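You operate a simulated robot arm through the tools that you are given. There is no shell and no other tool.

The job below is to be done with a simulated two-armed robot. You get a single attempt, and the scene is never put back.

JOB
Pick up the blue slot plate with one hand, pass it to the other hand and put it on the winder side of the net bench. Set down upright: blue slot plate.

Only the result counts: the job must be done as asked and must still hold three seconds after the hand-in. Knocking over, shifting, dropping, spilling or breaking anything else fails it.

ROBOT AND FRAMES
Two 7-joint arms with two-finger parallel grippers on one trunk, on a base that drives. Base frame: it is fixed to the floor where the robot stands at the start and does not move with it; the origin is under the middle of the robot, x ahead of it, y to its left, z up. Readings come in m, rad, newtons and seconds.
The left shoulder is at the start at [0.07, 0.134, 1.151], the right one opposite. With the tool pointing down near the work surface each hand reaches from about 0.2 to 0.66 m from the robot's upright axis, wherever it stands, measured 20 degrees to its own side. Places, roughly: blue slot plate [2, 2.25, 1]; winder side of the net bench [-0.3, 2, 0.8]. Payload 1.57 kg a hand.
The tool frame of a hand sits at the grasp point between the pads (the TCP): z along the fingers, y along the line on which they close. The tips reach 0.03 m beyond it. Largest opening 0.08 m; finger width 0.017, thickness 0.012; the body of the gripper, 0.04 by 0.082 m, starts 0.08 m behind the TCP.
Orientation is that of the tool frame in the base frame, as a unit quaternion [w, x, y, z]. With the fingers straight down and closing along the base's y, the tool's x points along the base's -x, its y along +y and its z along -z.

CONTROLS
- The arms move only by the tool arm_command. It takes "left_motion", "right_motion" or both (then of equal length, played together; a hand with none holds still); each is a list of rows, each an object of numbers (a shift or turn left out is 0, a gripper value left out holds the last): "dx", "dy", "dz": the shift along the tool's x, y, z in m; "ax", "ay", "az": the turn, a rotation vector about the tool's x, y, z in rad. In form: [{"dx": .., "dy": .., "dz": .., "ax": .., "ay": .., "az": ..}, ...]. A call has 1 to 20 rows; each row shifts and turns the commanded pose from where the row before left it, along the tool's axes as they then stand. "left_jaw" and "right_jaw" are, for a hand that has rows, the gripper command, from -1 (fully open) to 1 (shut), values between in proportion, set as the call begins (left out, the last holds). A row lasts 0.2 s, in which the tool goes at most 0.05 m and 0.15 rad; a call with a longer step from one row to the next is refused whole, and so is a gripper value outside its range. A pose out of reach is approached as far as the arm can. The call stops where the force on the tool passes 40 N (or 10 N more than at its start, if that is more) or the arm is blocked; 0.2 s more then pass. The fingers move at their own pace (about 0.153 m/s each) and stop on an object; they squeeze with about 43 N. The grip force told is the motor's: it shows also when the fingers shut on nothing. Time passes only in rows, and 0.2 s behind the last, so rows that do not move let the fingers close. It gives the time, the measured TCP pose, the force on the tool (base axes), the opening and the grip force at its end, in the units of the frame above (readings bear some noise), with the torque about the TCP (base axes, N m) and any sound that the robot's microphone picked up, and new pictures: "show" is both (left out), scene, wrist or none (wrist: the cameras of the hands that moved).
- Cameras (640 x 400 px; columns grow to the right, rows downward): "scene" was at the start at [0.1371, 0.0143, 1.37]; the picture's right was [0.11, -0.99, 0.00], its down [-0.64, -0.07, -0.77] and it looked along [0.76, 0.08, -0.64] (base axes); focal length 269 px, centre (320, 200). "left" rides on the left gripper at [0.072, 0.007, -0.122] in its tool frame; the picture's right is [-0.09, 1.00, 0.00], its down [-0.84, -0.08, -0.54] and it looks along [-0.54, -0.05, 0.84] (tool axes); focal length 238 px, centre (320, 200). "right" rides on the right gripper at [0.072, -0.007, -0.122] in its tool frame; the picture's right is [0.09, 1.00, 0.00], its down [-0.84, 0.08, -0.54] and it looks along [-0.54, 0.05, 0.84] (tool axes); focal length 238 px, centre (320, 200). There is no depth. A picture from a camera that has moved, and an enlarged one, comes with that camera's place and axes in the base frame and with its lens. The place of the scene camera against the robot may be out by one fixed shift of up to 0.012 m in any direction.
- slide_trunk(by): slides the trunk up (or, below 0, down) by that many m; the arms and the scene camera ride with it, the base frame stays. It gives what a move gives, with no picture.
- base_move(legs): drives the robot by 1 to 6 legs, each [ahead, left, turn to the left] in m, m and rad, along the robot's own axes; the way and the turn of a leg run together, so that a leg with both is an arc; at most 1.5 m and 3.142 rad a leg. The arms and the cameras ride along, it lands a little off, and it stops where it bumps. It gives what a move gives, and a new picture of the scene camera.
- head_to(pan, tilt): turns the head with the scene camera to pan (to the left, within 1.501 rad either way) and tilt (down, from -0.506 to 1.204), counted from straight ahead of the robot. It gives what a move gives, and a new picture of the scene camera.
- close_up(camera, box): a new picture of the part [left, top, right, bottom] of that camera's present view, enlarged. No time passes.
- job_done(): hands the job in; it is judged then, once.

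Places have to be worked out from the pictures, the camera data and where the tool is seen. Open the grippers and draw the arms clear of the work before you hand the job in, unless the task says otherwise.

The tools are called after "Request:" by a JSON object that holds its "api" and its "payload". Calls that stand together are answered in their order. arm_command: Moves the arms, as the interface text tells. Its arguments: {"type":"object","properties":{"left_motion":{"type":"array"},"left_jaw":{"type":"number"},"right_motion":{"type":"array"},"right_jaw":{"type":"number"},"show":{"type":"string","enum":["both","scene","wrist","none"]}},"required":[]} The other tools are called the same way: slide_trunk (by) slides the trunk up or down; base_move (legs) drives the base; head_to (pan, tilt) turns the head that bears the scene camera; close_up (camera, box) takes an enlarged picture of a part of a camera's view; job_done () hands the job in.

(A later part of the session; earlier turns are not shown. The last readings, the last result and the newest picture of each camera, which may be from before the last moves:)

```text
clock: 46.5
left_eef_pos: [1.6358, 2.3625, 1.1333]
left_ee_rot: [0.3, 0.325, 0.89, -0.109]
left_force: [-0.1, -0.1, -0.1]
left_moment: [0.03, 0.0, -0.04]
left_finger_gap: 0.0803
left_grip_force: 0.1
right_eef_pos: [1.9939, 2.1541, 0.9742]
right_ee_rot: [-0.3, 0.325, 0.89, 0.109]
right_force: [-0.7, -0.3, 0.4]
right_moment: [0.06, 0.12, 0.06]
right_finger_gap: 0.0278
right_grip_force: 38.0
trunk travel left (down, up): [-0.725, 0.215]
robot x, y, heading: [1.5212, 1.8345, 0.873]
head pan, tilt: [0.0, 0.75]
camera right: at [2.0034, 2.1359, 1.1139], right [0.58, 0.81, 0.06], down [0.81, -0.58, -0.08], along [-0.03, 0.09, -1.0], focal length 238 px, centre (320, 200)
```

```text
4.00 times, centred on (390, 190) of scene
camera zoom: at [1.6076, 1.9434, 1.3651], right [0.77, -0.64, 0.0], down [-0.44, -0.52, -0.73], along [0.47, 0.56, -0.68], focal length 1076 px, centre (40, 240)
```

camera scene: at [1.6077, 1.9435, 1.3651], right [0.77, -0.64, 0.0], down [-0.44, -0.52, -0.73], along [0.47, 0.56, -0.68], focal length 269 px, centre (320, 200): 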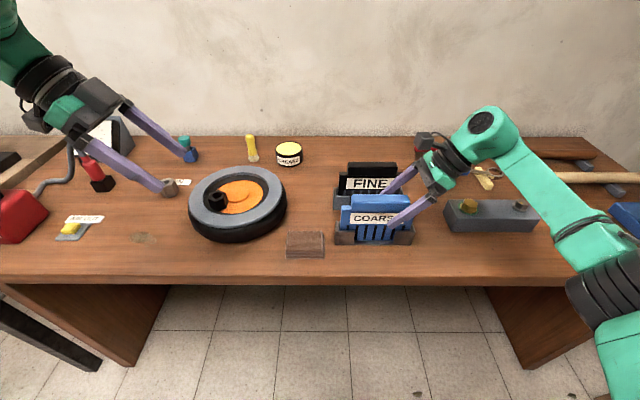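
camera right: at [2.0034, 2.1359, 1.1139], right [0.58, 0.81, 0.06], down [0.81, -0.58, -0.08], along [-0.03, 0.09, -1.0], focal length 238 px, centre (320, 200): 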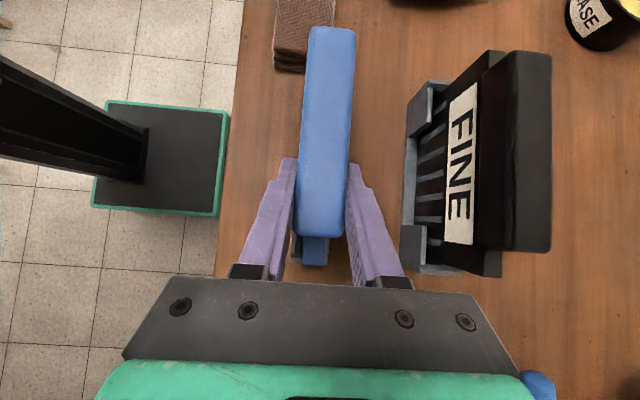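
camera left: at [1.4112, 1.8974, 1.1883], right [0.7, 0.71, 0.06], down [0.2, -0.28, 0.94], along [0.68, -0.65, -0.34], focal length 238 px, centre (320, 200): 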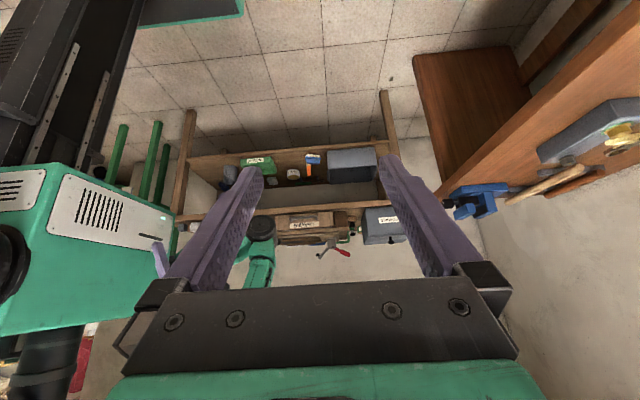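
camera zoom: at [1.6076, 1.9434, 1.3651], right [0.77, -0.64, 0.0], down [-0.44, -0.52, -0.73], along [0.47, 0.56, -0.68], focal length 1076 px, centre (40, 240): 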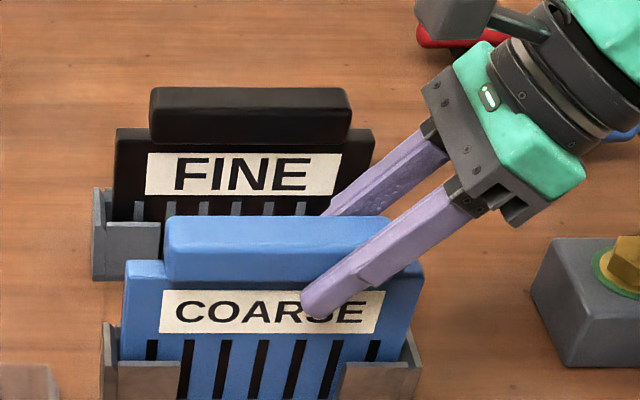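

Gripped at 0.028 m. I lift straight up in small steps (tool +x·0.605, −z·0.798) and check the forces.

Request:
{"api": "arm_command", "payload": {"right_motion": [{"dx": 0.0061, "dz": -0.008}, {"dx": 0.0061, "dz": -0.008}, {"dx": 0.0091, "dz": -0.012}, {"dx": 0.0091, "dz": -0.012}], "right_jaw": 1, "show": "none"}}

Request:
{"api": "close_up", "payload": {"camera": "scene", "box": [310, 140, 470, 240]}}

```text
clock: 47.5
left_eef_pos: [1.6371, 2.3633, 1.1333]
left_ee_rot: [0.301, 0.325, 0.89, -0.11]
left_force: [0.4, -0.2, 0.2]
left_moment: [-0.01, -0.01, -0.01]
left_finger_gap: 0.0799
left_grip_force: 0.0
right_eef_pos: [1.9958, 2.1519, 1.0244]
right_ee_rot: [-0.3, 0.325, 0.89, 0.109]
right_force: [-0.3, 0.0, -3.8]
right_moment: [-0.06, -0.08, -0.03]
right_finger_gap: 0.0276
right_grip_force: 38.5
trunk travel left (down, up): [-0.725, 0.215]
robot x, y, heading: [1.5155, 1.8364, 0.873]
head pan, tilt: [0.0, 0.75]
```

```text
4.00 times, centred on (390, 190) of scene
camera zoom: at [1.608, 1.9439, 1.365], right [0.77, -0.64, 0.0], down [-0.44, -0.52, -0.73], along [0.47, 0.56, -0.68], focal length 1076 px, centre (40, 240)
```

zoom: 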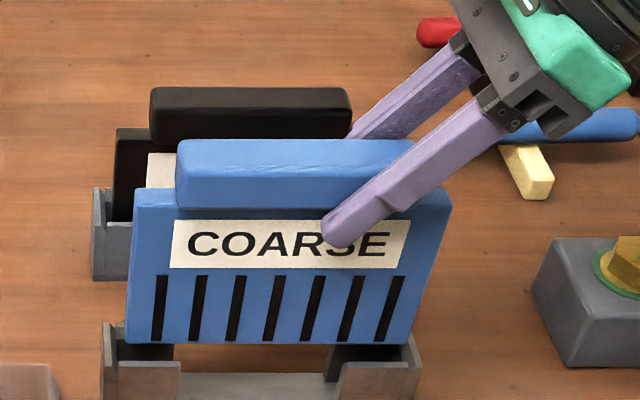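

The plate comes free cleanly (about 0.39 kg). I lift a further 0.14 m.

Request:
{"api": "arm_command", "payload": {"right_motion": [{"dx": 0.0169, "dz": -0.0223}, {"dx": 0.0212, "dz": -0.0279}, {"dx": 0.0212, "dz": -0.0279}, {"dx": 0.0212, "dz": -0.0279}, {}], "right_jaw": 1, "show": "both"}}

Request:
{"api": "close_up", "payload": {"camera": "scene", "box": [300, 100, 460, 200]}}

```text
clock: 48.7
left_eef_pos: [1.6372, 2.363, 1.1335]
left_ee_rot: [0.299, 0.324, 0.891, -0.109]
left_force: [0.6, -0.3, 0.6]
left_moment: [-0.01, 0.0, 0.01]
left_finger_gap: 0.0803
left_grip_force: 0.0
right_eef_pos: [1.9976, 2.153, 1.1575]
right_ee_rot: [-0.301, 0.325, 0.89, 0.11]
right_force: [0.1, -0.7, -3.3]
right_moment: [-0.06, -0.13, 0.02]
right_finger_gap: 0.0277
right_grip_force: 38.0
trunk travel left (down, up): [-0.725, 0.215]
robot x, y, heading: [1.5177, 1.8369, 0.87]
head pan, tilt: [0.0, 0.75]
camera scene: at [1.6087, 1.9439, 1.365], right [0.77, -0.64, 0.0], down [-0.44, -0.52, -0.73], along [0.47, 0.56, -0.68], focal length 269 px, centre (320, 200)
camera right: at [2.0058, 2.1362, 1.2977], right [0.58, 0.81, 0.06], down [0.81, -0.58, -0.08], along [-0.03, 0.09, -1.0], focal length 238 px, centre (320, 200)
```

scene: 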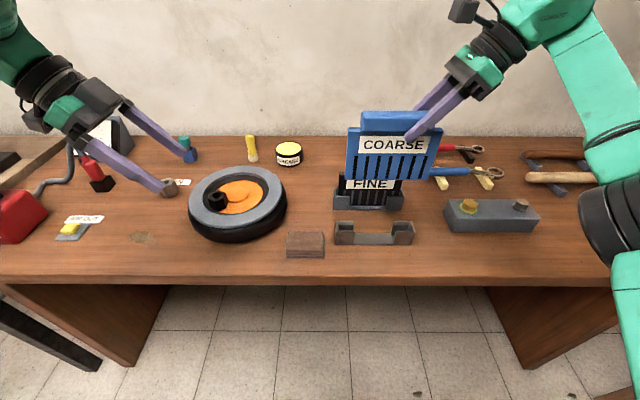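
right: 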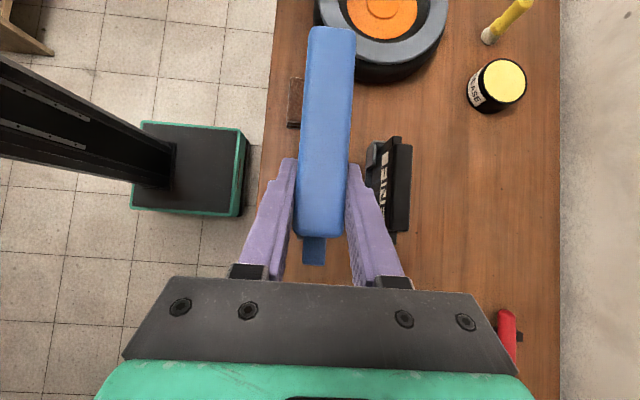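

```text
4.00 times, centred on (380, 150) of scene
camera zoom: at [1.6087, 1.9439, 1.365], right [0.77, -0.64, 0.0], down [-0.44, -0.52, -0.73], along [0.47, 0.56, -0.68], focal length 1076 px, centre (80, 400)
```

zoom: 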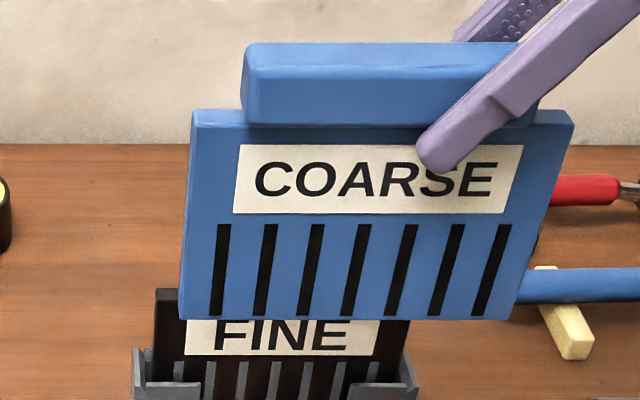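

The plate is held upright, its bottom about 0.115 m below the right TCP. I back off from the bench before the hand-over.

Request:
{"api": "base_move", "payload": {"legs": [[-0.27, 0, 0]]}}

```text
clock: 50.7
left_eef_pos: [1.4612, 2.1558, 1.1321]
left_ee_rot: [0.3, 0.323, 0.891, -0.11]
left_force: [-0.6, -0.3, 0.0]
left_moment: [-0.01, 0.01, -0.02]
left_finger_gap: 0.0798
left_grip_force: 0.0
right_eef_pos: [1.8204, 1.9436, 1.1566]
right_ee_rot: [-0.3, 0.324, 0.891, 0.108]
right_force: [0.4, 0.1, -3.1]
right_moment: [-0.08, -0.09, -0.02]
right_finger_gap: 0.0277
right_grip_force: 37.8
trunk travel left (down, up): [-0.725, 0.215]
robot x, y, heading: [1.3412, 1.6295, 0.872]
head pan, tilt: [0.0, 0.75]
camera scene: at [1.4327, 1.7352, 1.3648], right [0.77, -0.64, 0.0], down [-0.44, -0.52, -0.73], along [0.47, 0.56, -0.68], focal length 269 px, centre (320, 200)
```

scene: 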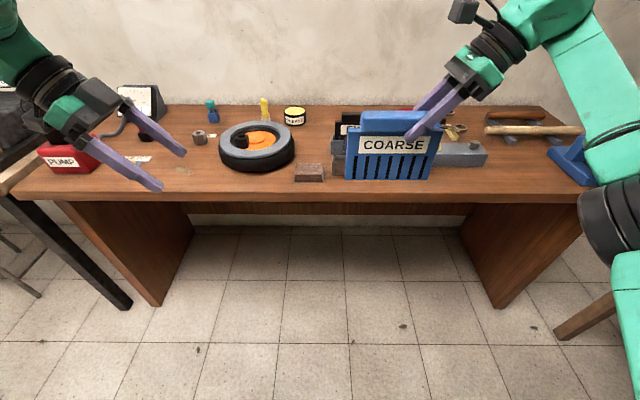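

Clear of the bench edge. I bring the plate to the centre in front of the robot (0.12 m left, 0.05 m back).

Request:
{"api": "arm_command", "payload": {"right_motion": [{"dx": 0.02, "dy": -0.01, "dz": 0.015}, {"dx": 0.02, "dy": -0.01, "dz": 0.015}, {"dx": 0.02, "dy": -0.01, "dz": 0.015}, {"dx": 0.02, "dy": -0.01, "dz": 0.015}, {"dx": 0.016, "dy": -0.01, "dz": 0.012}, {}], "right_jaw": 1, "show": "both"}}

Request:
{"api": "close_up", "payload": {"camera": "left", "box": [0, 0, 640, 400]}}

```text
clock: 52.1
left_eef_pos: [1.4605, 2.1532, 1.1331]
left_ee_rot: [0.3, 0.325, 0.89, -0.11]
left_force: [0.0, -0.8, -0.5]
left_moment: [-0.02, -0.03, -0.01]
left_finger_gap: 0.0801
left_grip_force: 0.0
right_eef_pos: [1.6952, 1.9821, 1.1586]
right_ee_rot: [-0.301, 0.324, 0.89, 0.108]
right_force: [1.0, 0.1, -3.9]
right_moment: [-0.06, -0.06, 0.02]
right_finger_gap: 0.0276
right_grip_force: 38.1
trunk travel left (down, up): [-0.725, 0.215]
robot x, y, heading: [1.3473, 1.6246, 0.875]
head pan, tilt: [0.0, 0.75]
camera scene: at [1.4318, 1.7337, 1.365], right [0.77, -0.64, 0.0], down [-0.44, -0.52, -0.73], along [0.47, 0.56, -0.68], focal length 269 px, centre (320, 200)
camera right: at [1.7042, 1.9658, 1.2995], right [0.58, 0.81, 0.06], down [0.81, -0.58, -0.08], along [-0.03, 0.09, -1.0], focal length 238 px, centre (320, 200)
```

scene: 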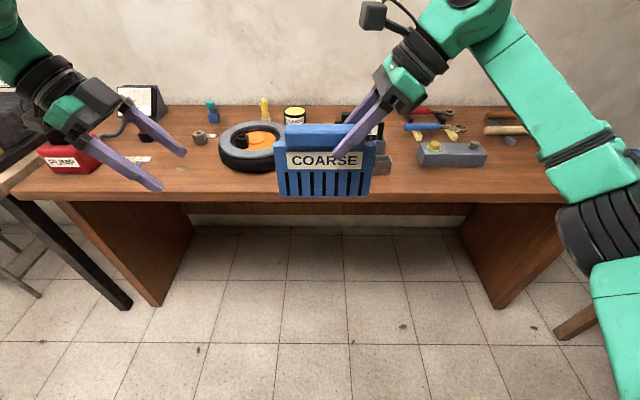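
right: 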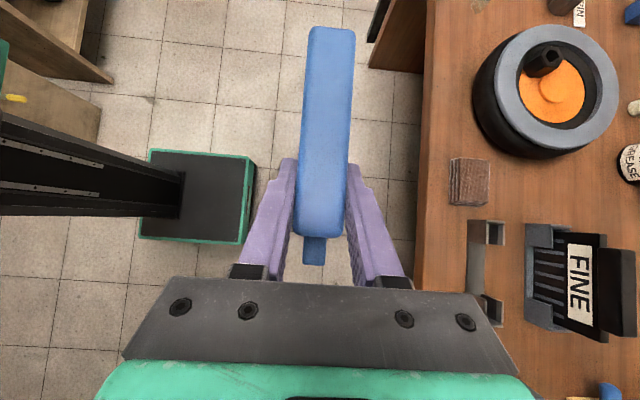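

```text
1.00 times, centred on (320, 200) of left (not enlarged: the box is as wide or as high as the picture)
camera zoom: at [1.3627, 2.2433, 1.1883], right [0.7, 0.72, 0.06], down [0.21, -0.28, 0.94], along [0.69, -0.64, -0.34], focal length 238 px, centre (320, 200)
```

zoom: 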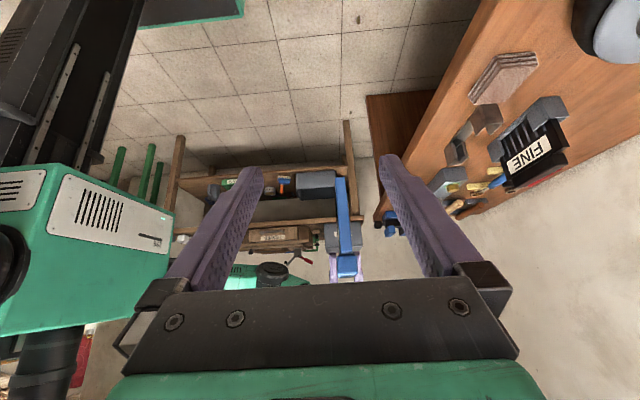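

From the right camera the handle centre is 0.032 m left of the right TCP. I bring the open left hand to a standoff 0.11 m up-left of the left part of the handle.

Request:
{"api": "arm_command", "payload": {"left_motion": [{"dy": 0.0204}, {"dx": -0.0383}, {"dx": -0.0383}, {"dx": -0.0383}, {"dx": -0.0383}, {"dx": -0.0384, "dz": 0.004}, {}], "left_jaw": -1, "show": "both"}}

Request:
{"api": "close_up", "payload": {"camera": "right", "box": [0, 0, 640, 400]}}

```text
clock: 53.7
left_eef_pos: [1.5907, 2.0707, 1.2476]
left_ee_rot: [0.3, 0.323, 0.891, -0.109]
left_force: [0.1, 0.0, -0.6]
left_moment: [-0.03, -0.01, -0.04]
left_finger_gap: 0.0801
left_grip_force: 0.1
right_eef_pos: [1.6949, 1.9832, 1.1597]
right_ee_rot: [-0.3, 0.325, 0.89, 0.109]
right_force: [0.4, 1.1, -3.1]
right_moment: [-0.07, -0.12, 0.06]
right_finger_gap: 0.0275
right_grip_force: 37.7
trunk travel left (down, up): [-0.725, 0.215]
robot x, y, heading: [1.341, 1.6271, 0.875]
head pan, tilt: [0.0, 0.75]
camera scene: at [1.4308, 1.7351, 1.365], right [0.77, -0.64, 0.0], down [-0.44, -0.52, -0.73], along [0.47, 0.56, -0.68], focal length 269 px, centre (320, 200)
camera left: at [1.493, 2.1612, 1.3016], right [0.7, 0.72, 0.06], down [0.21, -0.28, 0.94], along [0.69, -0.64, -0.34], focal length 238 px, centre (320, 200)
```

scene: 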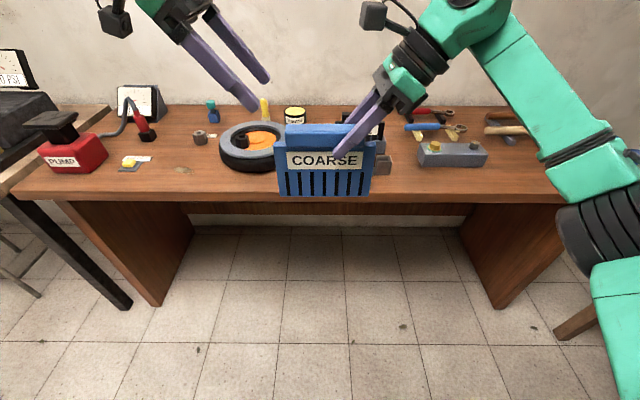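
left: 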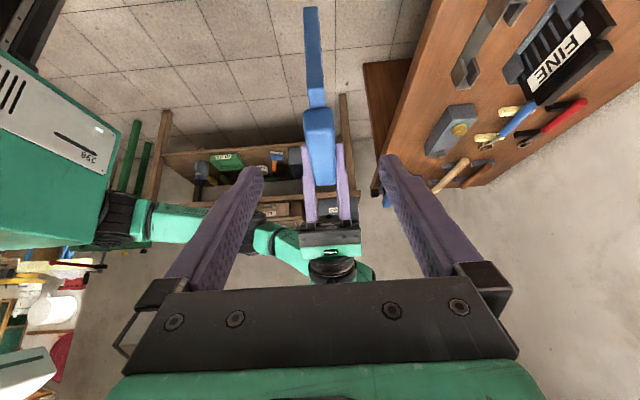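

```text
1.00 times, centred on (320, 200) of right (not enlarged: the box is as wide or as high as the picture)
camera zoom: at [1.7035, 1.9672, 1.2994], right [0.58, 0.81, 0.05], down [0.81, -0.58, -0.07], along [-0.03, 0.09, -1.0], focal length 238 px, centre (320, 200)
```

zoom: 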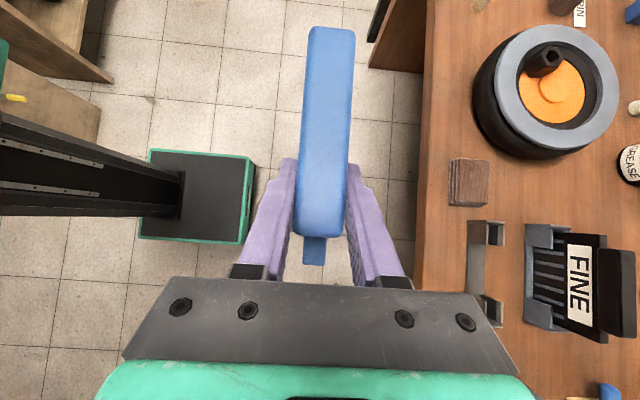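

The handle is centred between the left fingers in the left camera. I advance 0.112 m along the left tool axis.

Request:
{"api": "arm_command", "payload": {"left_motion": [{"dz": 0.035}, {"dz": 0.035}, {"dz": 0.025}, {"dz": 0.017}, {}], "left_jaw": -1, "show": "both"}}

Request:
{"api": "close_up", "payload": {"camera": "right", "box": [0, 0, 640, 400]}}

Request:
{"api": "close_up", "payload": {"camera": "scene", "box": [240, 80, 432, 200]}}

```text
clock: 54.9
left_eef_pos: [1.6417, 2.0267, 1.156]
left_ee_rot: [0.3, 0.324, 0.89, -0.11]
left_force: [0.7, -1.0, 0.7]
left_moment: [0.03, -0.04, 0.01]
left_finger_gap: 0.0801
left_grip_force: 0.1
right_eef_pos: [1.6958, 1.9832, 1.1585]
right_ee_rot: [-0.3, 0.324, 0.89, 0.109]
right_force: [-0.3, -0.2, -2.8]
right_moment: [-0.08, -0.1, 0.02]
right_finger_gap: 0.0277
right_grip_force: 38.1
trunk travel left (down, up): [-0.725, 0.215]
robot x, y, heading: [1.3456, 1.6271, 0.873]
head pan, tilt: [0.0, 0.75]
camera scene: at [1.4312, 1.7341, 1.3651], right [0.77, -0.64, 0.0], down [-0.44, -0.52, -0.73], along [0.47, 0.56, -0.68], focal length 269 px, centre (320, 200)
camera left: at [1.5459, 2.1159, 1.2107], right [0.7, 0.72, 0.06], down [0.21, -0.28, 0.94], along [0.69, -0.64, -0.34], focal length 238 px, centre (320, 200)
```

scene: 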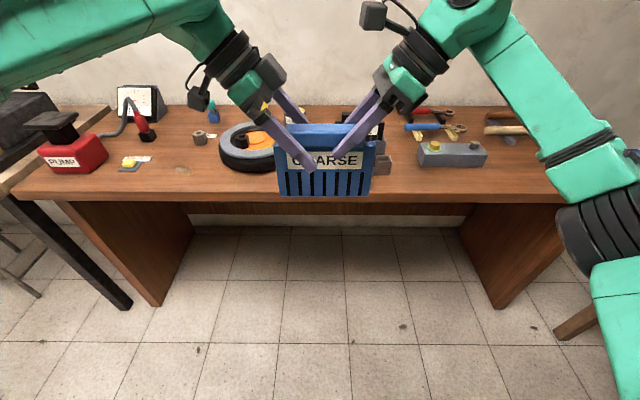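
left: 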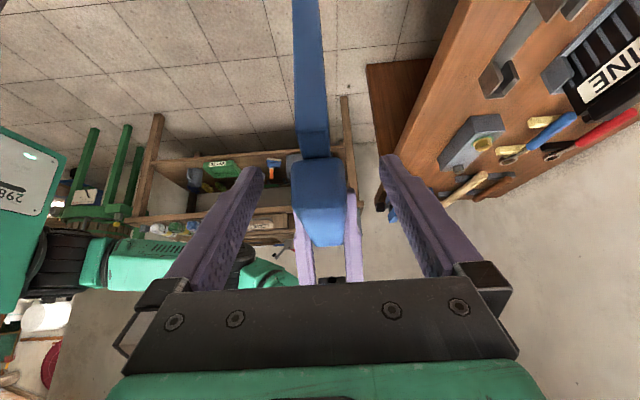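

```text
1.00 times, centred on (320, 200) of right (not enlarged: the box is as wide or as high as the picture)
camera zoom: at [1.7039, 1.9662, 1.2996], right [0.58, 0.81, 0.06], down [0.81, -0.58, -0.07], along [-0.03, 0.09, -1.0], focal length 238 px, centre (320, 200)
```

zoom: 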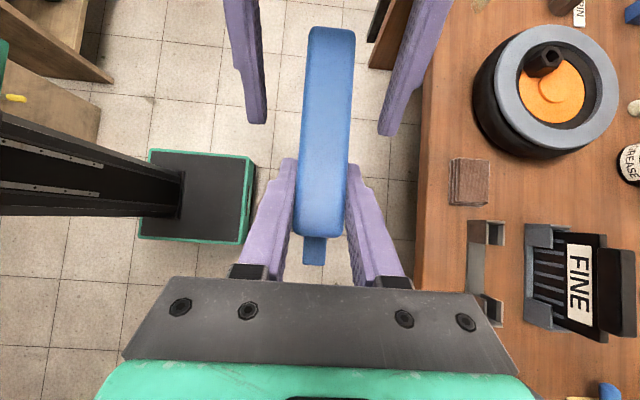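

```text
3.33 times, centred on (336, 140) of scene
camera zoom: at [1.4312, 1.7341, 1.3651], right [0.77, -0.64, 0.0], down [-0.44, -0.52, -0.73], along [0.47, 0.56, -0.68], focal length 897 px, centre (267, 400)
```

zoom: 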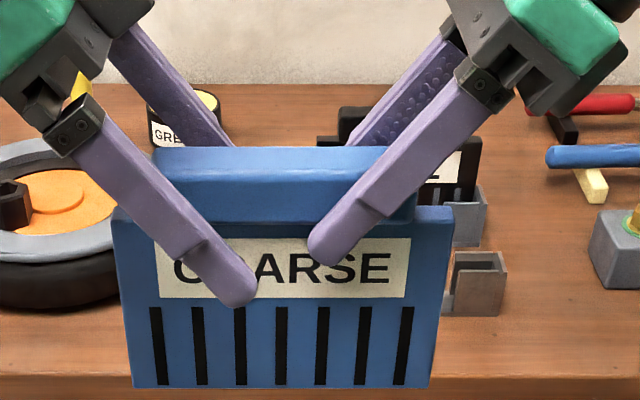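

Left fingers straddle the handle symmetrically, clear of the right fingers. I close the left gripper while the right keeps holding.

Request:
{"api": "arm_command", "payload": {"left_motion": [{}, {}, {}, {}, {}], "left_jaw": 1, "show": "wrist"}}

Request:
{"api": "close_up", "payload": {"camera": "scene", "box": [240, 80, 432, 200]}}

```text
clock: 56.1
left_eef_pos: [1.6427, 2.0259, 1.1565]
left_ee_rot: [0.3, 0.325, 0.89, -0.11]
left_force: [2.5, 1.1, -0.1]
left_moment: [0.04, 0.05, 0.1]
left_finger_gap: 0.0276
left_grip_force: 38.5
right_eef_pos: [1.6952, 1.9821, 1.1591]
right_ee_rot: [-0.3, 0.324, 0.891, 0.109]
right_force: [-1.9, -2.4, -2.4]
right_moment: [-0.12, -0.08, 0.1]
right_finger_gap: 0.0278
right_grip_force: 37.9
trunk travel left (down, up): [-0.725, 0.215]
robot x, y, heading: [1.3421, 1.629, 0.873]
head pan, tilt: [0.0, 0.75]
camera left: at [1.546, 2.116, 1.2109], right [0.7, 0.72, 0.06], down [0.21, -0.28, 0.94], along [0.69, -0.64, -0.34], focal length 238 px, centre (320, 200)
```

left: 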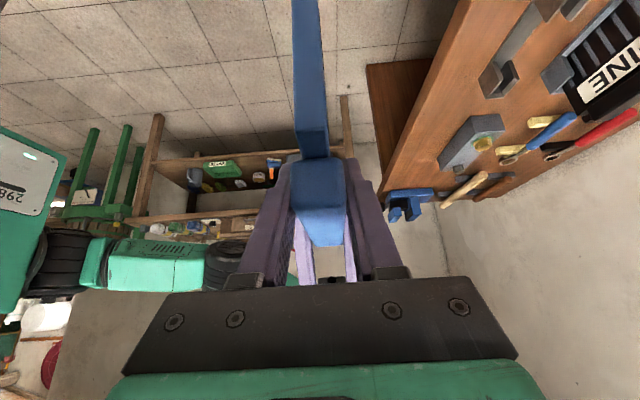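

```text
3.33 times, centred on (336, 140) of scene
camera zoom: at [1.4314, 1.734, 1.365], right [0.77, -0.64, 0.0], down [-0.44, -0.52, -0.73], along [0.47, 0.56, -0.68], focal length 897 px, centre (267, 400)
```

zoom: 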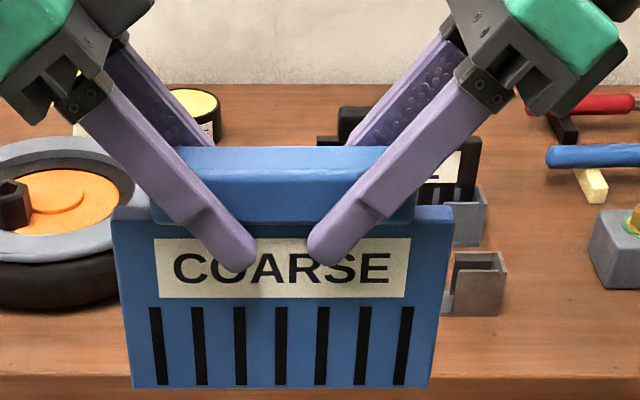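

Both hands hold the handle firmly. I open the right hand and let it settle before retracting.

Request:
{"api": "arm_command", "payload": {"right_motion": [{}, {}, {}], "right_jaw": -1, "show": "none"}}

Request:
{"api": "close_up", "payload": {"camera": "scene", "box": [240, 80, 432, 200]}}

```text
clock: 56.9
left_eef_pos: [1.643, 2.0262, 1.1545]
left_ee_rot: [0.3, 0.324, 0.89, -0.11]
left_force: [-0.2, 1.0, 0.8]
left_moment: [0.05, 0.07, 0.02]
left_finger_gap: 0.0276
left_grip_force: 38.1
right_eef_pos: [1.6955, 1.9825, 1.1596]
right_ee_rot: [-0.299, 0.323, 0.891, 0.109]
right_force: [0.7, 0.2, -0.1]
right_moment: [-0.01, -0.01, 0.03]
right_finger_gap: 0.08
right_grip_force: 0.1
trunk travel left (down, up): [-0.725, 0.215]
robot x, y, heading: [1.3408, 1.6269, 0.877]
head pan, tilt: [0.0, 0.75]
```

```text
3.33 times, centred on (336, 140) of scene
camera zoom: at [1.4315, 1.734, 1.365], right [0.77, -0.64, 0.0], down [-0.44, -0.52, -0.73], along [0.47, 0.56, -0.68], focal length 897 px, centre (267, 400)
```

zoom: 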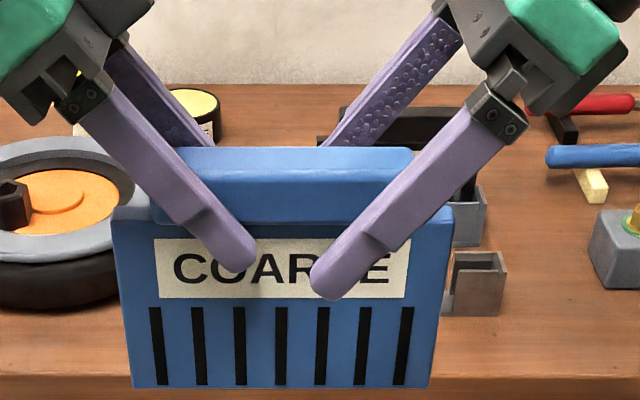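

The plate stays put in the left hand. I retract the right hand along its tool axis.

Request:
{"api": "arm_command", "payload": {"right_motion": [{"dz": -0.02}, {"dz": -0.03}, {"dz": -0.04}, {"dz": -0.04}, {"dz": -0.03}], "right_jaw": -1, "show": "both"}}

Request:
{"api": "close_up", "payload": {"camera": "scene", "box": [240, 80, 432, 200]}}

```text
clock: 58.1
left_eef_pos: [1.6433, 2.0243, 1.1553]
left_ee_rot: [0.3, 0.324, 0.89, -0.11]
left_force: [0.2, -0.8, 0.1]
left_moment: [0.07, 0.11, 0.02]
left_finger_gap: 0.0277
left_grip_force: 38.6
right_eef_pos: [1.7684, 1.9179, 1.2867]
right_ee_rot: [-0.301, 0.323, 0.891, 0.111]
right_force: [0.1, -0.3, 0.3]
right_moment: [0.0, -0.04, 0.05]
right_finger_gap: 0.0802
right_grip_force: 0.1
trunk travel left (down, up): [-0.725, 0.215]
robot x, y, heading: [1.3413, 1.6274, 0.867]
head pan, tilt: [0.0, 0.75]
camera scene: at [1.4303, 1.7332, 1.3651], right [0.77, -0.64, 0.0], down [-0.44, -0.52, -0.73], along [0.47, 0.56, -0.68], focal length 269 px, centre (320, 200)
camera right: at [1.7775, 1.9017, 1.4268], right [0.58, 0.81, 0.06], down [0.81, -0.58, -0.08], along [-0.03, 0.09, -1.0], focal length 238 px, centre (320, 200)
```

scene: 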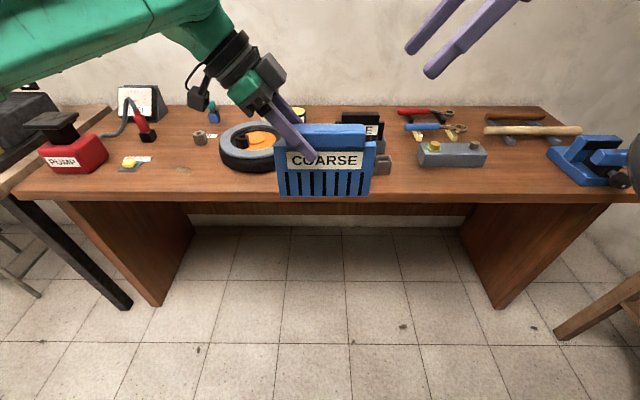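
right: 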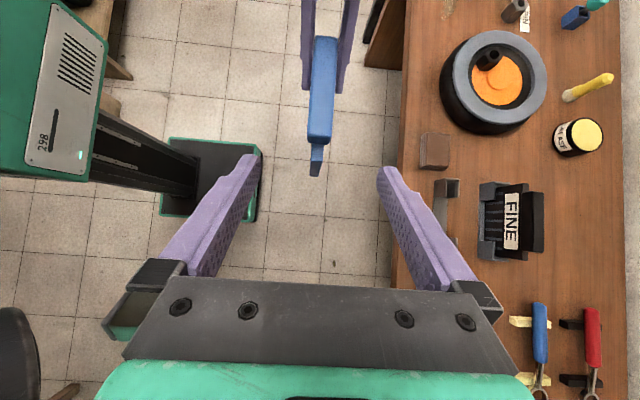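

```text
3.33 times, centred on (336, 140) of scene
camera zoom: at [1.4303, 1.7332, 1.3651], right [0.77, -0.64, 0.0], down [-0.44, -0.52, -0.73], along [0.47, 0.56, -0.68], focal length 897 px, centre (267, 400)
```

zoom: 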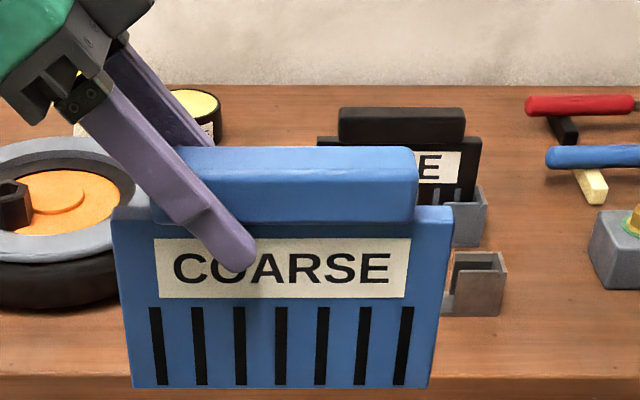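

The left hand now holds the plate alone and level. I pull the right hand back toward the body.

Request:
{"api": "arm_command", "payload": {"right_motion": [{"dy": -0.04, "dx": -0.01}, {"dy": -0.04, "dx": -0.01}, {"dy": -0.04, "dx": -0.01}, {"dy": -0.04, "dx": -0.01}, {"dy": -0.03, "dx": -0.01}], "right_jaw": -1, "show": "none"}}

Request:
{"api": "head_to", "payload": {"pan": 1.5, "tilt": 0.5}}

```text
clock: 59.3
left_eef_pos: [1.6421, 2.024, 1.1566]
left_ee_rot: [0.3, 0.323, 0.891, -0.108]
left_force: [-0.6, -1.1, -0.1]
left_moment: [0.11, 0.06, 0.03]
left_finger_gap: 0.0277
left_grip_force: 38.0
right_eef_pos: [1.6757, 1.7474, 1.254]
right_ee_rot: [-0.3, 0.324, 0.89, 0.109]
right_force: [-0.2, -0.1, -0.2]
right_moment: [0.0, -0.04, 0.0]
right_finger_gap: 0.0799
right_grip_force: 0.0
trunk travel left (down, up): [-0.725, 0.215]
robot x, y, heading: [1.3392, 1.6263, 0.872]
head pan, tilt: [0.0, 0.75]
```

```text
clock: 60.9
left_eef_pos: [1.6429, 2.0251, 1.1561]
left_ee_rot: [0.299, 0.324, 0.891, -0.109]
left_force: [0.4, 0.2, -0.1]
left_moment: [0.07, 0.05, 0.01]
left_finger_gap: 0.0276
left_grip_force: 38.3
right_eef_pos: [1.6761, 1.7495, 1.2549]
right_ee_rot: [-0.301, 0.324, 0.89, 0.109]
right_force: [-0.5, -1.2, -0.4]
right_moment: [-0.01, 0.02, 0.01]
right_finger_gap: 0.0799
right_grip_force: 0.0
trunk travel left (down, up): [-0.725, 0.215]
robot x, y, heading: [1.345, 1.6284, 0.871]
head pan, tilt: [1.499, 0.499]
camera scene: at [1.3129, 1.7338, 1.3871], right [0.7, 0.72, 0.0], down [0.34, -0.33, -0.88], along [-0.63, 0.61, -0.48], focal length 269 px, centre (320, 200)
```

scene: 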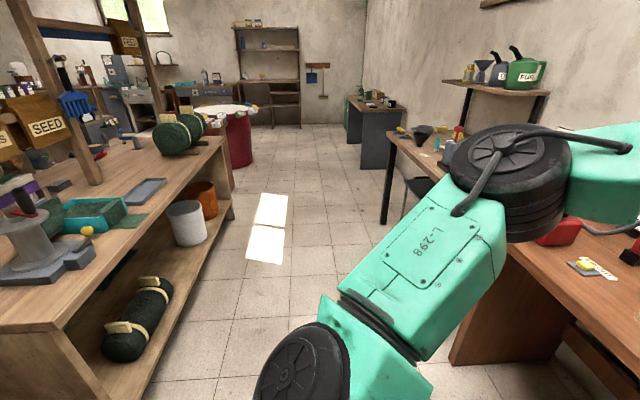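

I can see along the aisle with the net bench's winder side on the left. I zoom in on its top.

Request:
{"api": "close_up", "payload": {"camera": "scene", "box": [0, 80, 256, 300]}}

```text
1.82 times, centred on (128, 190) of scene
camera zoom: at [1.3129, 1.7338, 1.3871], right [0.7, 0.72, 0.0], down [0.34, -0.33, -0.88], along [-0.63, 0.61, -0.48], focal length 489 px, centre (669, 218)
```

zoom: 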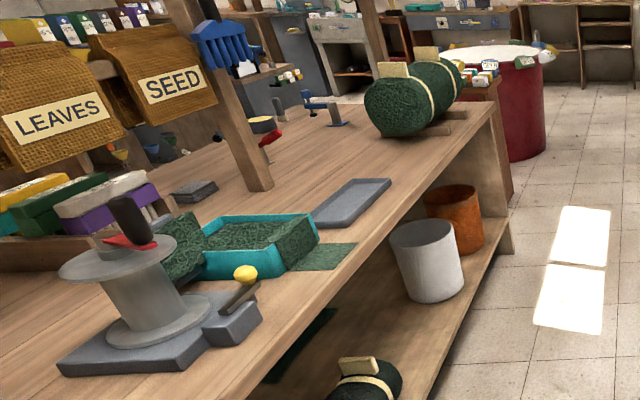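

The winder (grey spool) stands on this far side; there is a free patch near (-0.33, 2.04), between the grey tray and the net roll. I turn left 90° and drive down the aisle, carrying the plate.

Request:
{"api": "base_move", "payload": {"legs": [[0, 0, 1.57], [1.0, 0, 0]]}}

Request:
{"api": "head_to", "payload": {"pan": 0.9, "tilt": 0.6}}

```text
clock: 69.9
left_eef_pos: [0.1751, 2.5355, 1.1557]
left_ee_rot: [0.288, -0.407, 0.856, 0.137]
left_force: [0.1, 0.6, 0.5]
left_moment: [-0.06, 0.07, 0.0]
left_finger_gap: 0.0277
left_grip_force: 37.7
right_eef_pos: [0.4491, 2.5711, 1.2562]
right_ee_rot: [-0.289, -0.406, 0.856, -0.138]
right_force: [1.0, 0.3, -0.4]
right_moment: [0.06, 0.03, 0.03]
right_finger_gap: 0.08
right_grip_force: 0.0
trunk travel left (down, up): [-0.725, 0.215]
robot x, y, heading: [0.5741, 2.2423, 2.45]
head pan, tilt: [1.499, 0.499]
camera scene: at [0.477, 2.2122, 1.3871], right [-0.73, 0.69, 0.0], down [0.33, 0.35, -0.88], along [-0.6, -0.64, -0.48], focal length 269 px, centre (320, 200)
```

scene: 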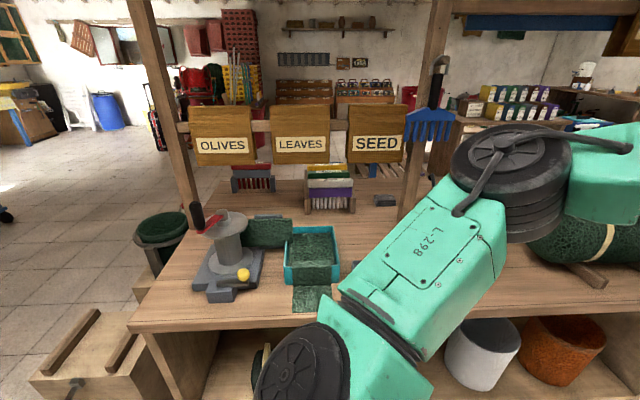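

```text
clock: 70.9
left_eef_pos: [0.1717, 2.535, 1.1562]
left_ee_rot: [0.288, -0.407, 0.856, 0.137]
left_force: [0.5, 0.4, -1.0]
left_moment: [-0.06, 0.1, -0.02]
left_finger_gap: 0.0277
left_grip_force: 38.1
right_eef_pos: [0.4476, 2.5721, 1.2547]
right_ee_rot: [-0.289, -0.406, 0.856, -0.137]
right_force: [-0.7, -0.3, -0.4]
right_moment: [-0.04, 0.02, 0.0]
right_finger_gap: 0.08
right_grip_force: 0.0
trunk travel left (down, up): [-0.725, 0.215]
robot x, y, heading: [0.5795, 2.2414, 2.458]
head pan, tilt: [0.901, 0.6]
camera scene: at [0.4527, 2.2595, 1.378], right [-0.22, 0.98, 0.0], down [0.55, 0.12, -0.82], along [-0.81, -0.18, -0.57], focal length 269 px, centre (320, 200)
```

scene: 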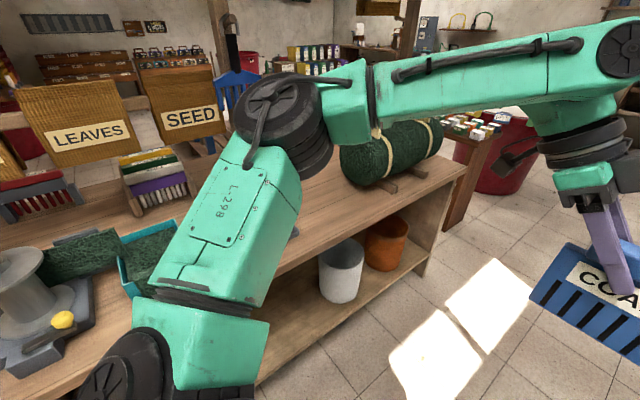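

Robot is at about the middle of the aisle, and the plate is secure. I continue 0.6 m and turn left again to face the bench's winder side.

Request:
{"api": "base_move", "payload": {"legs": [[0.6, 0, 0], [0, 0, 1.56]]}}

Request:
{"api": "head_to", "payload": {"pan": 0.0, "tilt": 0.7}}

```text
clock: 78.0
left_eef_pos: [-0.1792, 2.2121, 1.1561]
left_ee_rot: [-0.107, 0.892, -0.32, -0.3]
left_force: [0.6, 0.1, -3.1]
left_moment: [-0.08, -0.09, -0.03]
left_finger_gap: 0.0278
left_grip_force: 38.3
right_eef_pos: [-0.2146, 2.4865, 1.2559]
right_ee_rot: [0.109, 0.892, -0.32, 0.301]
right_force: [-1.0, 0.8, -0.6]
right_moment: [0.03, -0.01, -0.01]
right_finger_gap: 0.0803
right_grip_force: 0.1
trunk travel left (down, up): [-0.725, 0.215]
robot x, y, heading: [0.1193, 2.6101, -2.258]
head pan, tilt: [0.901, 0.6]
camera scene: at [0.1051, 2.4932, 1.378], right [-0.98, -0.21, 0.0], down [-0.12, 0.55, -0.82], along [0.18, -0.81, -0.57], focal length 269 px, centre (320, 200)
```

scene: 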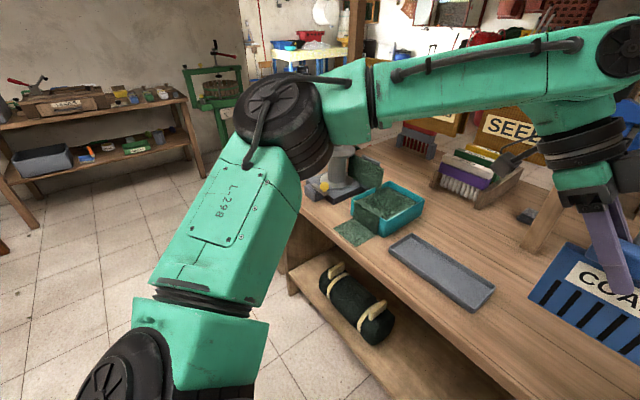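

```text
clock: 79.2
left_eef_pos: [-0.1792, 2.2108, 1.1557]
left_ee_rot: [-0.108, 0.892, -0.32, -0.3]
left_force: [-0.1, 0.0, -2.5]
left_moment: [-0.08, -0.08, 0.0]
left_finger_gap: 0.0277
left_grip_force: 38.5
right_eef_pos: [-0.2144, 2.4869, 1.2559]
right_ee_rot: [0.107, 0.892, -0.32, 0.3]
right_force: [-1.3, -0.3, 0.3]
right_moment: [-0.01, 0.01, -0.02]
right_finger_gap: 0.08
right_grip_force: 0.1
trunk travel left (down, up): [-0.725, 0.215]
robot x, y, heading: [0.1175, 2.6149, -2.255]
head pan, tilt: [0.0, 0.7]
camera scene: at [0.0326, 2.5137, 1.3693], right [-0.77, 0.63, 0.0], down [0.41, 0.5, -0.76], along [-0.48, -0.59, -0.64], focal length 269 px, centre (320, 200)
```

scene: 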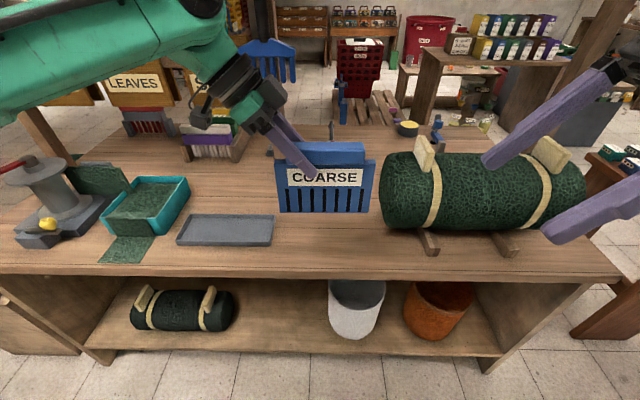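

Robot faces the winder side with the plate lined up over the free strip between the grey tray (left) and the net roll (right); bench top about z≈0.80, edge 0.54 m ahead. First I raise the right hand and pull it back so it stays clear of the net roll.

Request:
{"api": "arm_command", "payload": {"right_motion": [{"dx": 0.0242, "dz": -0.0319}, {"dx": 0.0242, "dz": -0.0319}, {"dx": 0.0242, "dz": -0.0319}, {"dx": 0.0242, "dz": -0.0319}, {"dy": -0.03}, {"dy": -0.03}], "right_jaw": -1, "show": "scene"}}

Request:
{"api": "close_up", "payload": {"camera": "scene", "box": [200, 80, 456, 280]}}

```text
clock: 80.6
left_eef_pos: [-0.1779, 2.2135, 1.1562]
left_ee_rot: [-0.107, 0.892, -0.321, -0.3]
left_force: [1.0, 1.0, -2.9]
left_moment: [-0.06, -0.08, 0.03]
left_finger_gap: 0.0277
left_grip_force: 38.7
right_eef_pos: [-0.1826, 2.529, 1.3954]
right_ee_rot: [0.112, 0.892, -0.319, 0.301]
right_force: [-0.1, 0.1, 0.6]
right_moment: [-0.01, 0.03, 0.01]
right_finger_gap: 0.0801
right_grip_force: 0.1
right hand out of reach, approached as far as the arm can: row 4, 6
trunk travel left (down, up): [-0.725, 0.215]
robot x, y, heading: [0.1136, 2.6138, -2.26]
head pan, tilt: [0.0, 0.7]
camera scene: at [0.0344, 2.5156, 1.3696], right [-0.77, 0.63, 0.0], down [0.41, 0.5, -0.77], along [-0.49, -0.59, -0.64], focal length 269 px, centre (320, 200)
```

scene: 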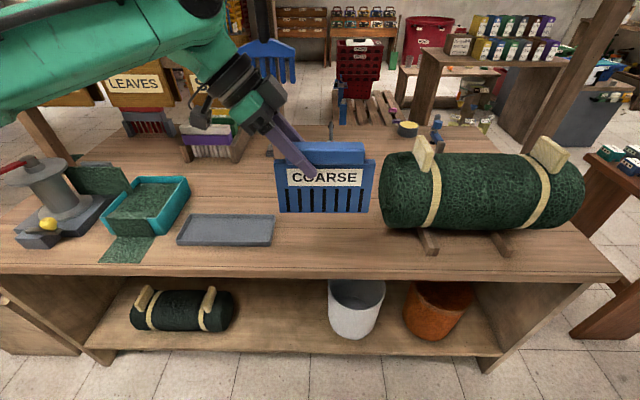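

```text
2.00 times, centred on (328, 180) of scene
camera zoom: at [0.0344, 2.5156, 1.3696], right [-0.77, 0.63, 0.0], down [0.41, 0.5, -0.77], along [-0.49, -0.59, -0.64], focal length 538 px, centre (304, 240)
```

zoom: 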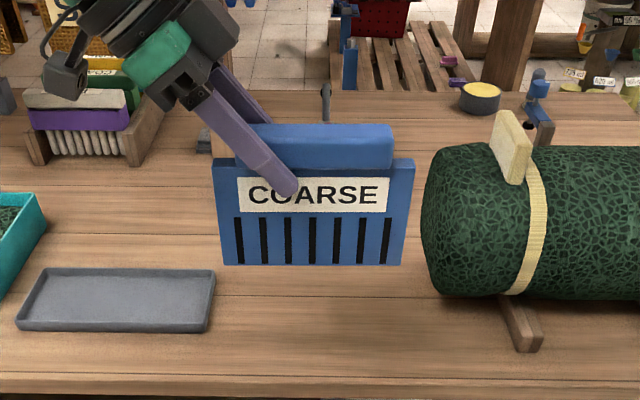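

The path is clear. I drive forward 0.19 m so the plate is above the free strip.

Request:
{"api": "base_move", "payload": {"legs": [[0.19, 0, 0]]}}

Request:
{"api": "head_to", "payload": {"pan": 0.0, "tilt": 0.85}}

Request:
{"api": "close_up", "payload": {"camera": "scene", "box": [200, 80, 456, 280]}}

Request:
{"api": "close_up", "payload": {"camera": "left", "box": [0, 0, 640, 400]}}

```text
clock: 82.2
left_eef_pos: [-0.2971, 2.0655, 1.1574]
left_ee_rot: [-0.106, 0.893, -0.318, -0.301]
left_force: [0.3, 0.6, -2.6]
left_moment: [-0.07, -0.06, 0.02]
left_finger_gap: 0.0277
left_grip_force: 38.2
right_eef_pos: [-0.3043, 2.3795, 1.3955]
right_ee_rot: [0.11, 0.892, -0.318, 0.302]
right_force: [0.1, 0.3, -1.2]
right_moment: [-0.02, 0.01, -0.01]
right_finger_gap: 0.0801
right_grip_force: 0.1
trunk travel left (down, up): [-0.725, 0.215]
robot x, y, heading: [-0.0023, 2.4655, -2.253]
head pan, tilt: [0.0, 0.7]
camera scene: at [-0.0862, 2.368, 1.3696], right [-0.77, 0.63, 0.0], down [0.41, 0.5, -0.77], along [-0.48, -0.59, -0.64], focal length 269 px, centre (320, 200)
```

scene: 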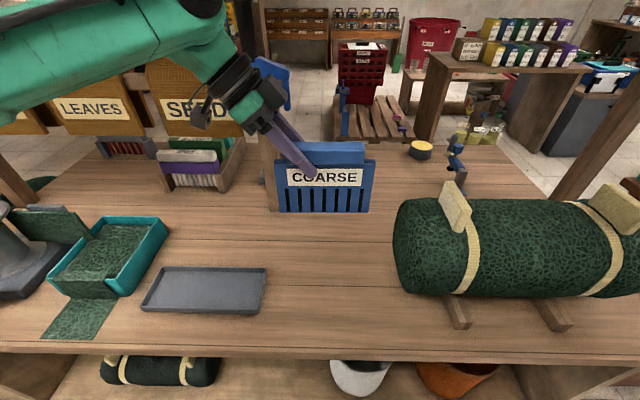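

```text
clock: 82.9
left_eef_pos: [-0.2986, 2.0632, 1.1561]
left_ee_rot: [-0.107, 0.893, -0.318, -0.301]
left_force: [0.2, -0.4, -3.6]
left_moment: [-0.04, -0.07, 0.04]
left_finger_gap: 0.0277
left_grip_force: 38.3
right_eef_pos: [-0.3056, 2.377, 1.3948]
right_ee_rot: [0.11, 0.891, -0.319, 0.303]
right_force: [-0.5, -0.1, 0.0]
right_moment: [0.0, -0.03, -0.02]
right_finger_gap: 0.0798
right_grip_force: 0.0
trunk travel left (down, up): [-0.725, 0.215]
robot x, y, heading: [-0.0016, 2.465, -2.253]
head pan, tilt: [0.0, 0.85]
camera scene: at [-0.0841, 2.3706, 1.357], right [-0.77, 0.63, 0.0], down [0.48, 0.58, -0.66], along [-0.42, -0.51, -0.75], focal length 269 px, centre (320, 200)
```

scene: 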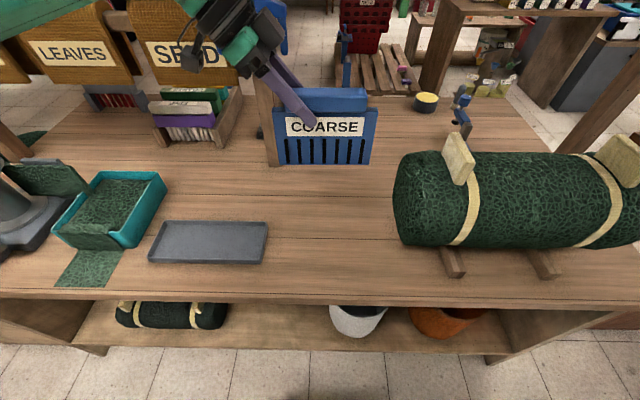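

```text
2.00 times, centred on (328, 180) of scene
camera zoom: at [-0.0841, 2.3706, 1.357], right [-0.77, 0.63, 0.0], down [0.48, 0.58, -0.66], along [-0.42, -0.51, -0.75], focal length 538 px, centre (304, 240)
```

zoom: 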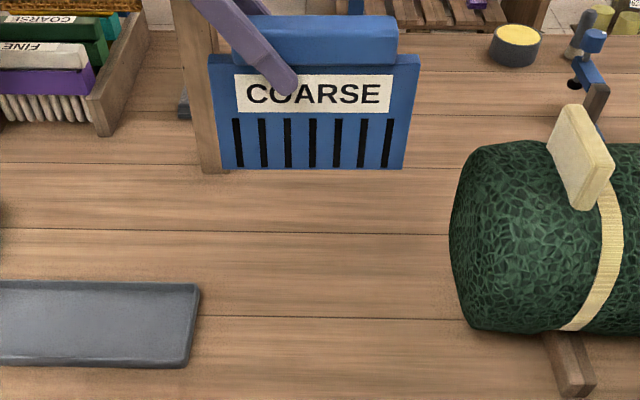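

```text
1.00 times, centred on (320, 200) of left (not enlarged: the box is as wide or as high as the picture)
camera zoom: at [-0.2027, 1.9758, 1.2108], right [-0.69, -0.72, 0.05], down [-0.21, 0.27, 0.94], along [-0.69, 0.63, -0.34], focal length 238 px, centre (320, 200)
```

zoom: 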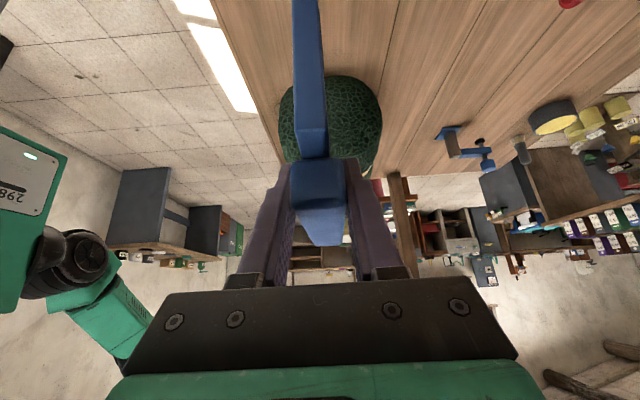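

The plate hovers over the free strip: about 0.06 m from the tray, 0.08 m from the roll, 0.25 m from the post, and 0.165 m in from the edge. I lower it with the trunk by 0.19 m.

Request:
{"api": "slide_trunk", "payload": {"by": -0.19}}

Request:
{"api": "head_to", "payload": {"pan": 0.0, "tilt": 0.75}}

Request:
{"api": "close_up", "payload": {"camera": "scene", "box": [220, 80, 420, 240]}}

Request:
{"api": "close_up", "payload": {"camera": "left", "box": [200, 0, 440, 150]}}

```text
clock: 85.0
left_eef_pos: [-0.2985, 2.0639, 0.9662]
left_ee_rot: [-0.107, 0.893, -0.318, -0.3]
left_force: [0.2, 1.1, -2.9]
left_moment: [-0.07, -0.06, -0.02]
left_finger_gap: 0.0278
left_grip_force: 38.2
right_eef_pos: [-0.3055, 2.3773, 1.2038]
right_ee_rot: [0.11, 0.892, -0.318, 0.302]
right_force: [0.3, -0.2, 0.3]
right_moment: [0.0, -0.01, -0.01]
right_finger_gap: 0.08
right_grip_force: 0.0
trunk travel left (down, up): [-0.535, 0.405]
robot x, y, heading: [-0.0024, 2.467, -2.258]
head pan, tilt: [0.0, 0.85]
```

```text
clock: 85.6
left_eef_pos: [-0.2981, 2.0628, 0.9659]
left_ee_rot: [-0.107, 0.893, -0.318, -0.301]
left_force: [-0.3, 1.0, -3.9]
left_moment: [-0.07, -0.06, -0.02]
left_finger_gap: 0.0276
left_grip_force: 37.7
right_eef_pos: [-0.305, 2.3765, 1.2045]
right_ee_rot: [0.11, 0.892, -0.319, 0.302]
right_force: [0.0, 1.1, -0.3]
right_moment: [-0.01, 0.0, -0.04]
right_finger_gap: 0.0799
right_grip_force: 0.0
trunk travel left (down, up): [-0.535, 0.405]
robot x, y, heading: [-0.0033, 2.462, -2.26]
head pan, tilt: [0.0, 0.75]
camera scene: at [-0.0867, 2.3674, 1.175], right [-0.77, 0.63, 0.0], down [0.43, 0.53, -0.73], along [-0.46, -0.57, -0.68], focal length 269 px, centre (320, 200)
```

scene: 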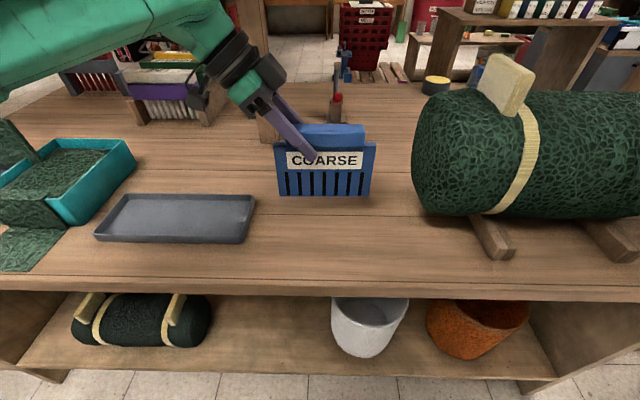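

```text
2.50 times, centred on (320, 160) of scene
camera zoom: at [-0.0867, 2.3674, 1.175], right [-0.77, 0.63, 0.0], down [0.43, 0.53, -0.73], along [-0.46, -0.57, -0.68], focal length 673 px, centre (320, 300)
```

zoom: 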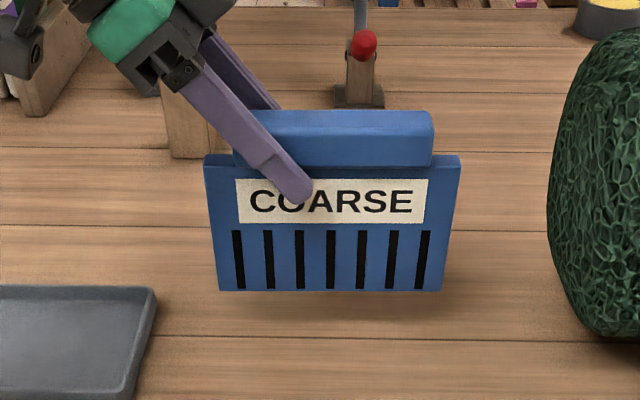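

```text
2.67 times, centred on (320, 75) of left
camera zoom: at [-0.2023, 1.9761, 1.0211], right [-0.69, -0.72, 0.06], down [-0.21, 0.27, 0.94], along [-0.69, 0.63, -0.34], focal length 636 px, centre (320, 533)
```

zoom: 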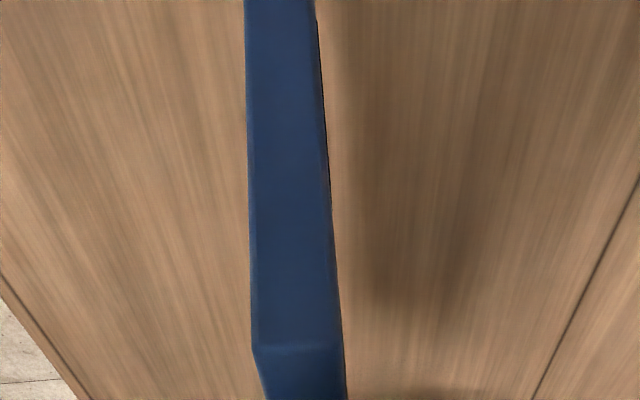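

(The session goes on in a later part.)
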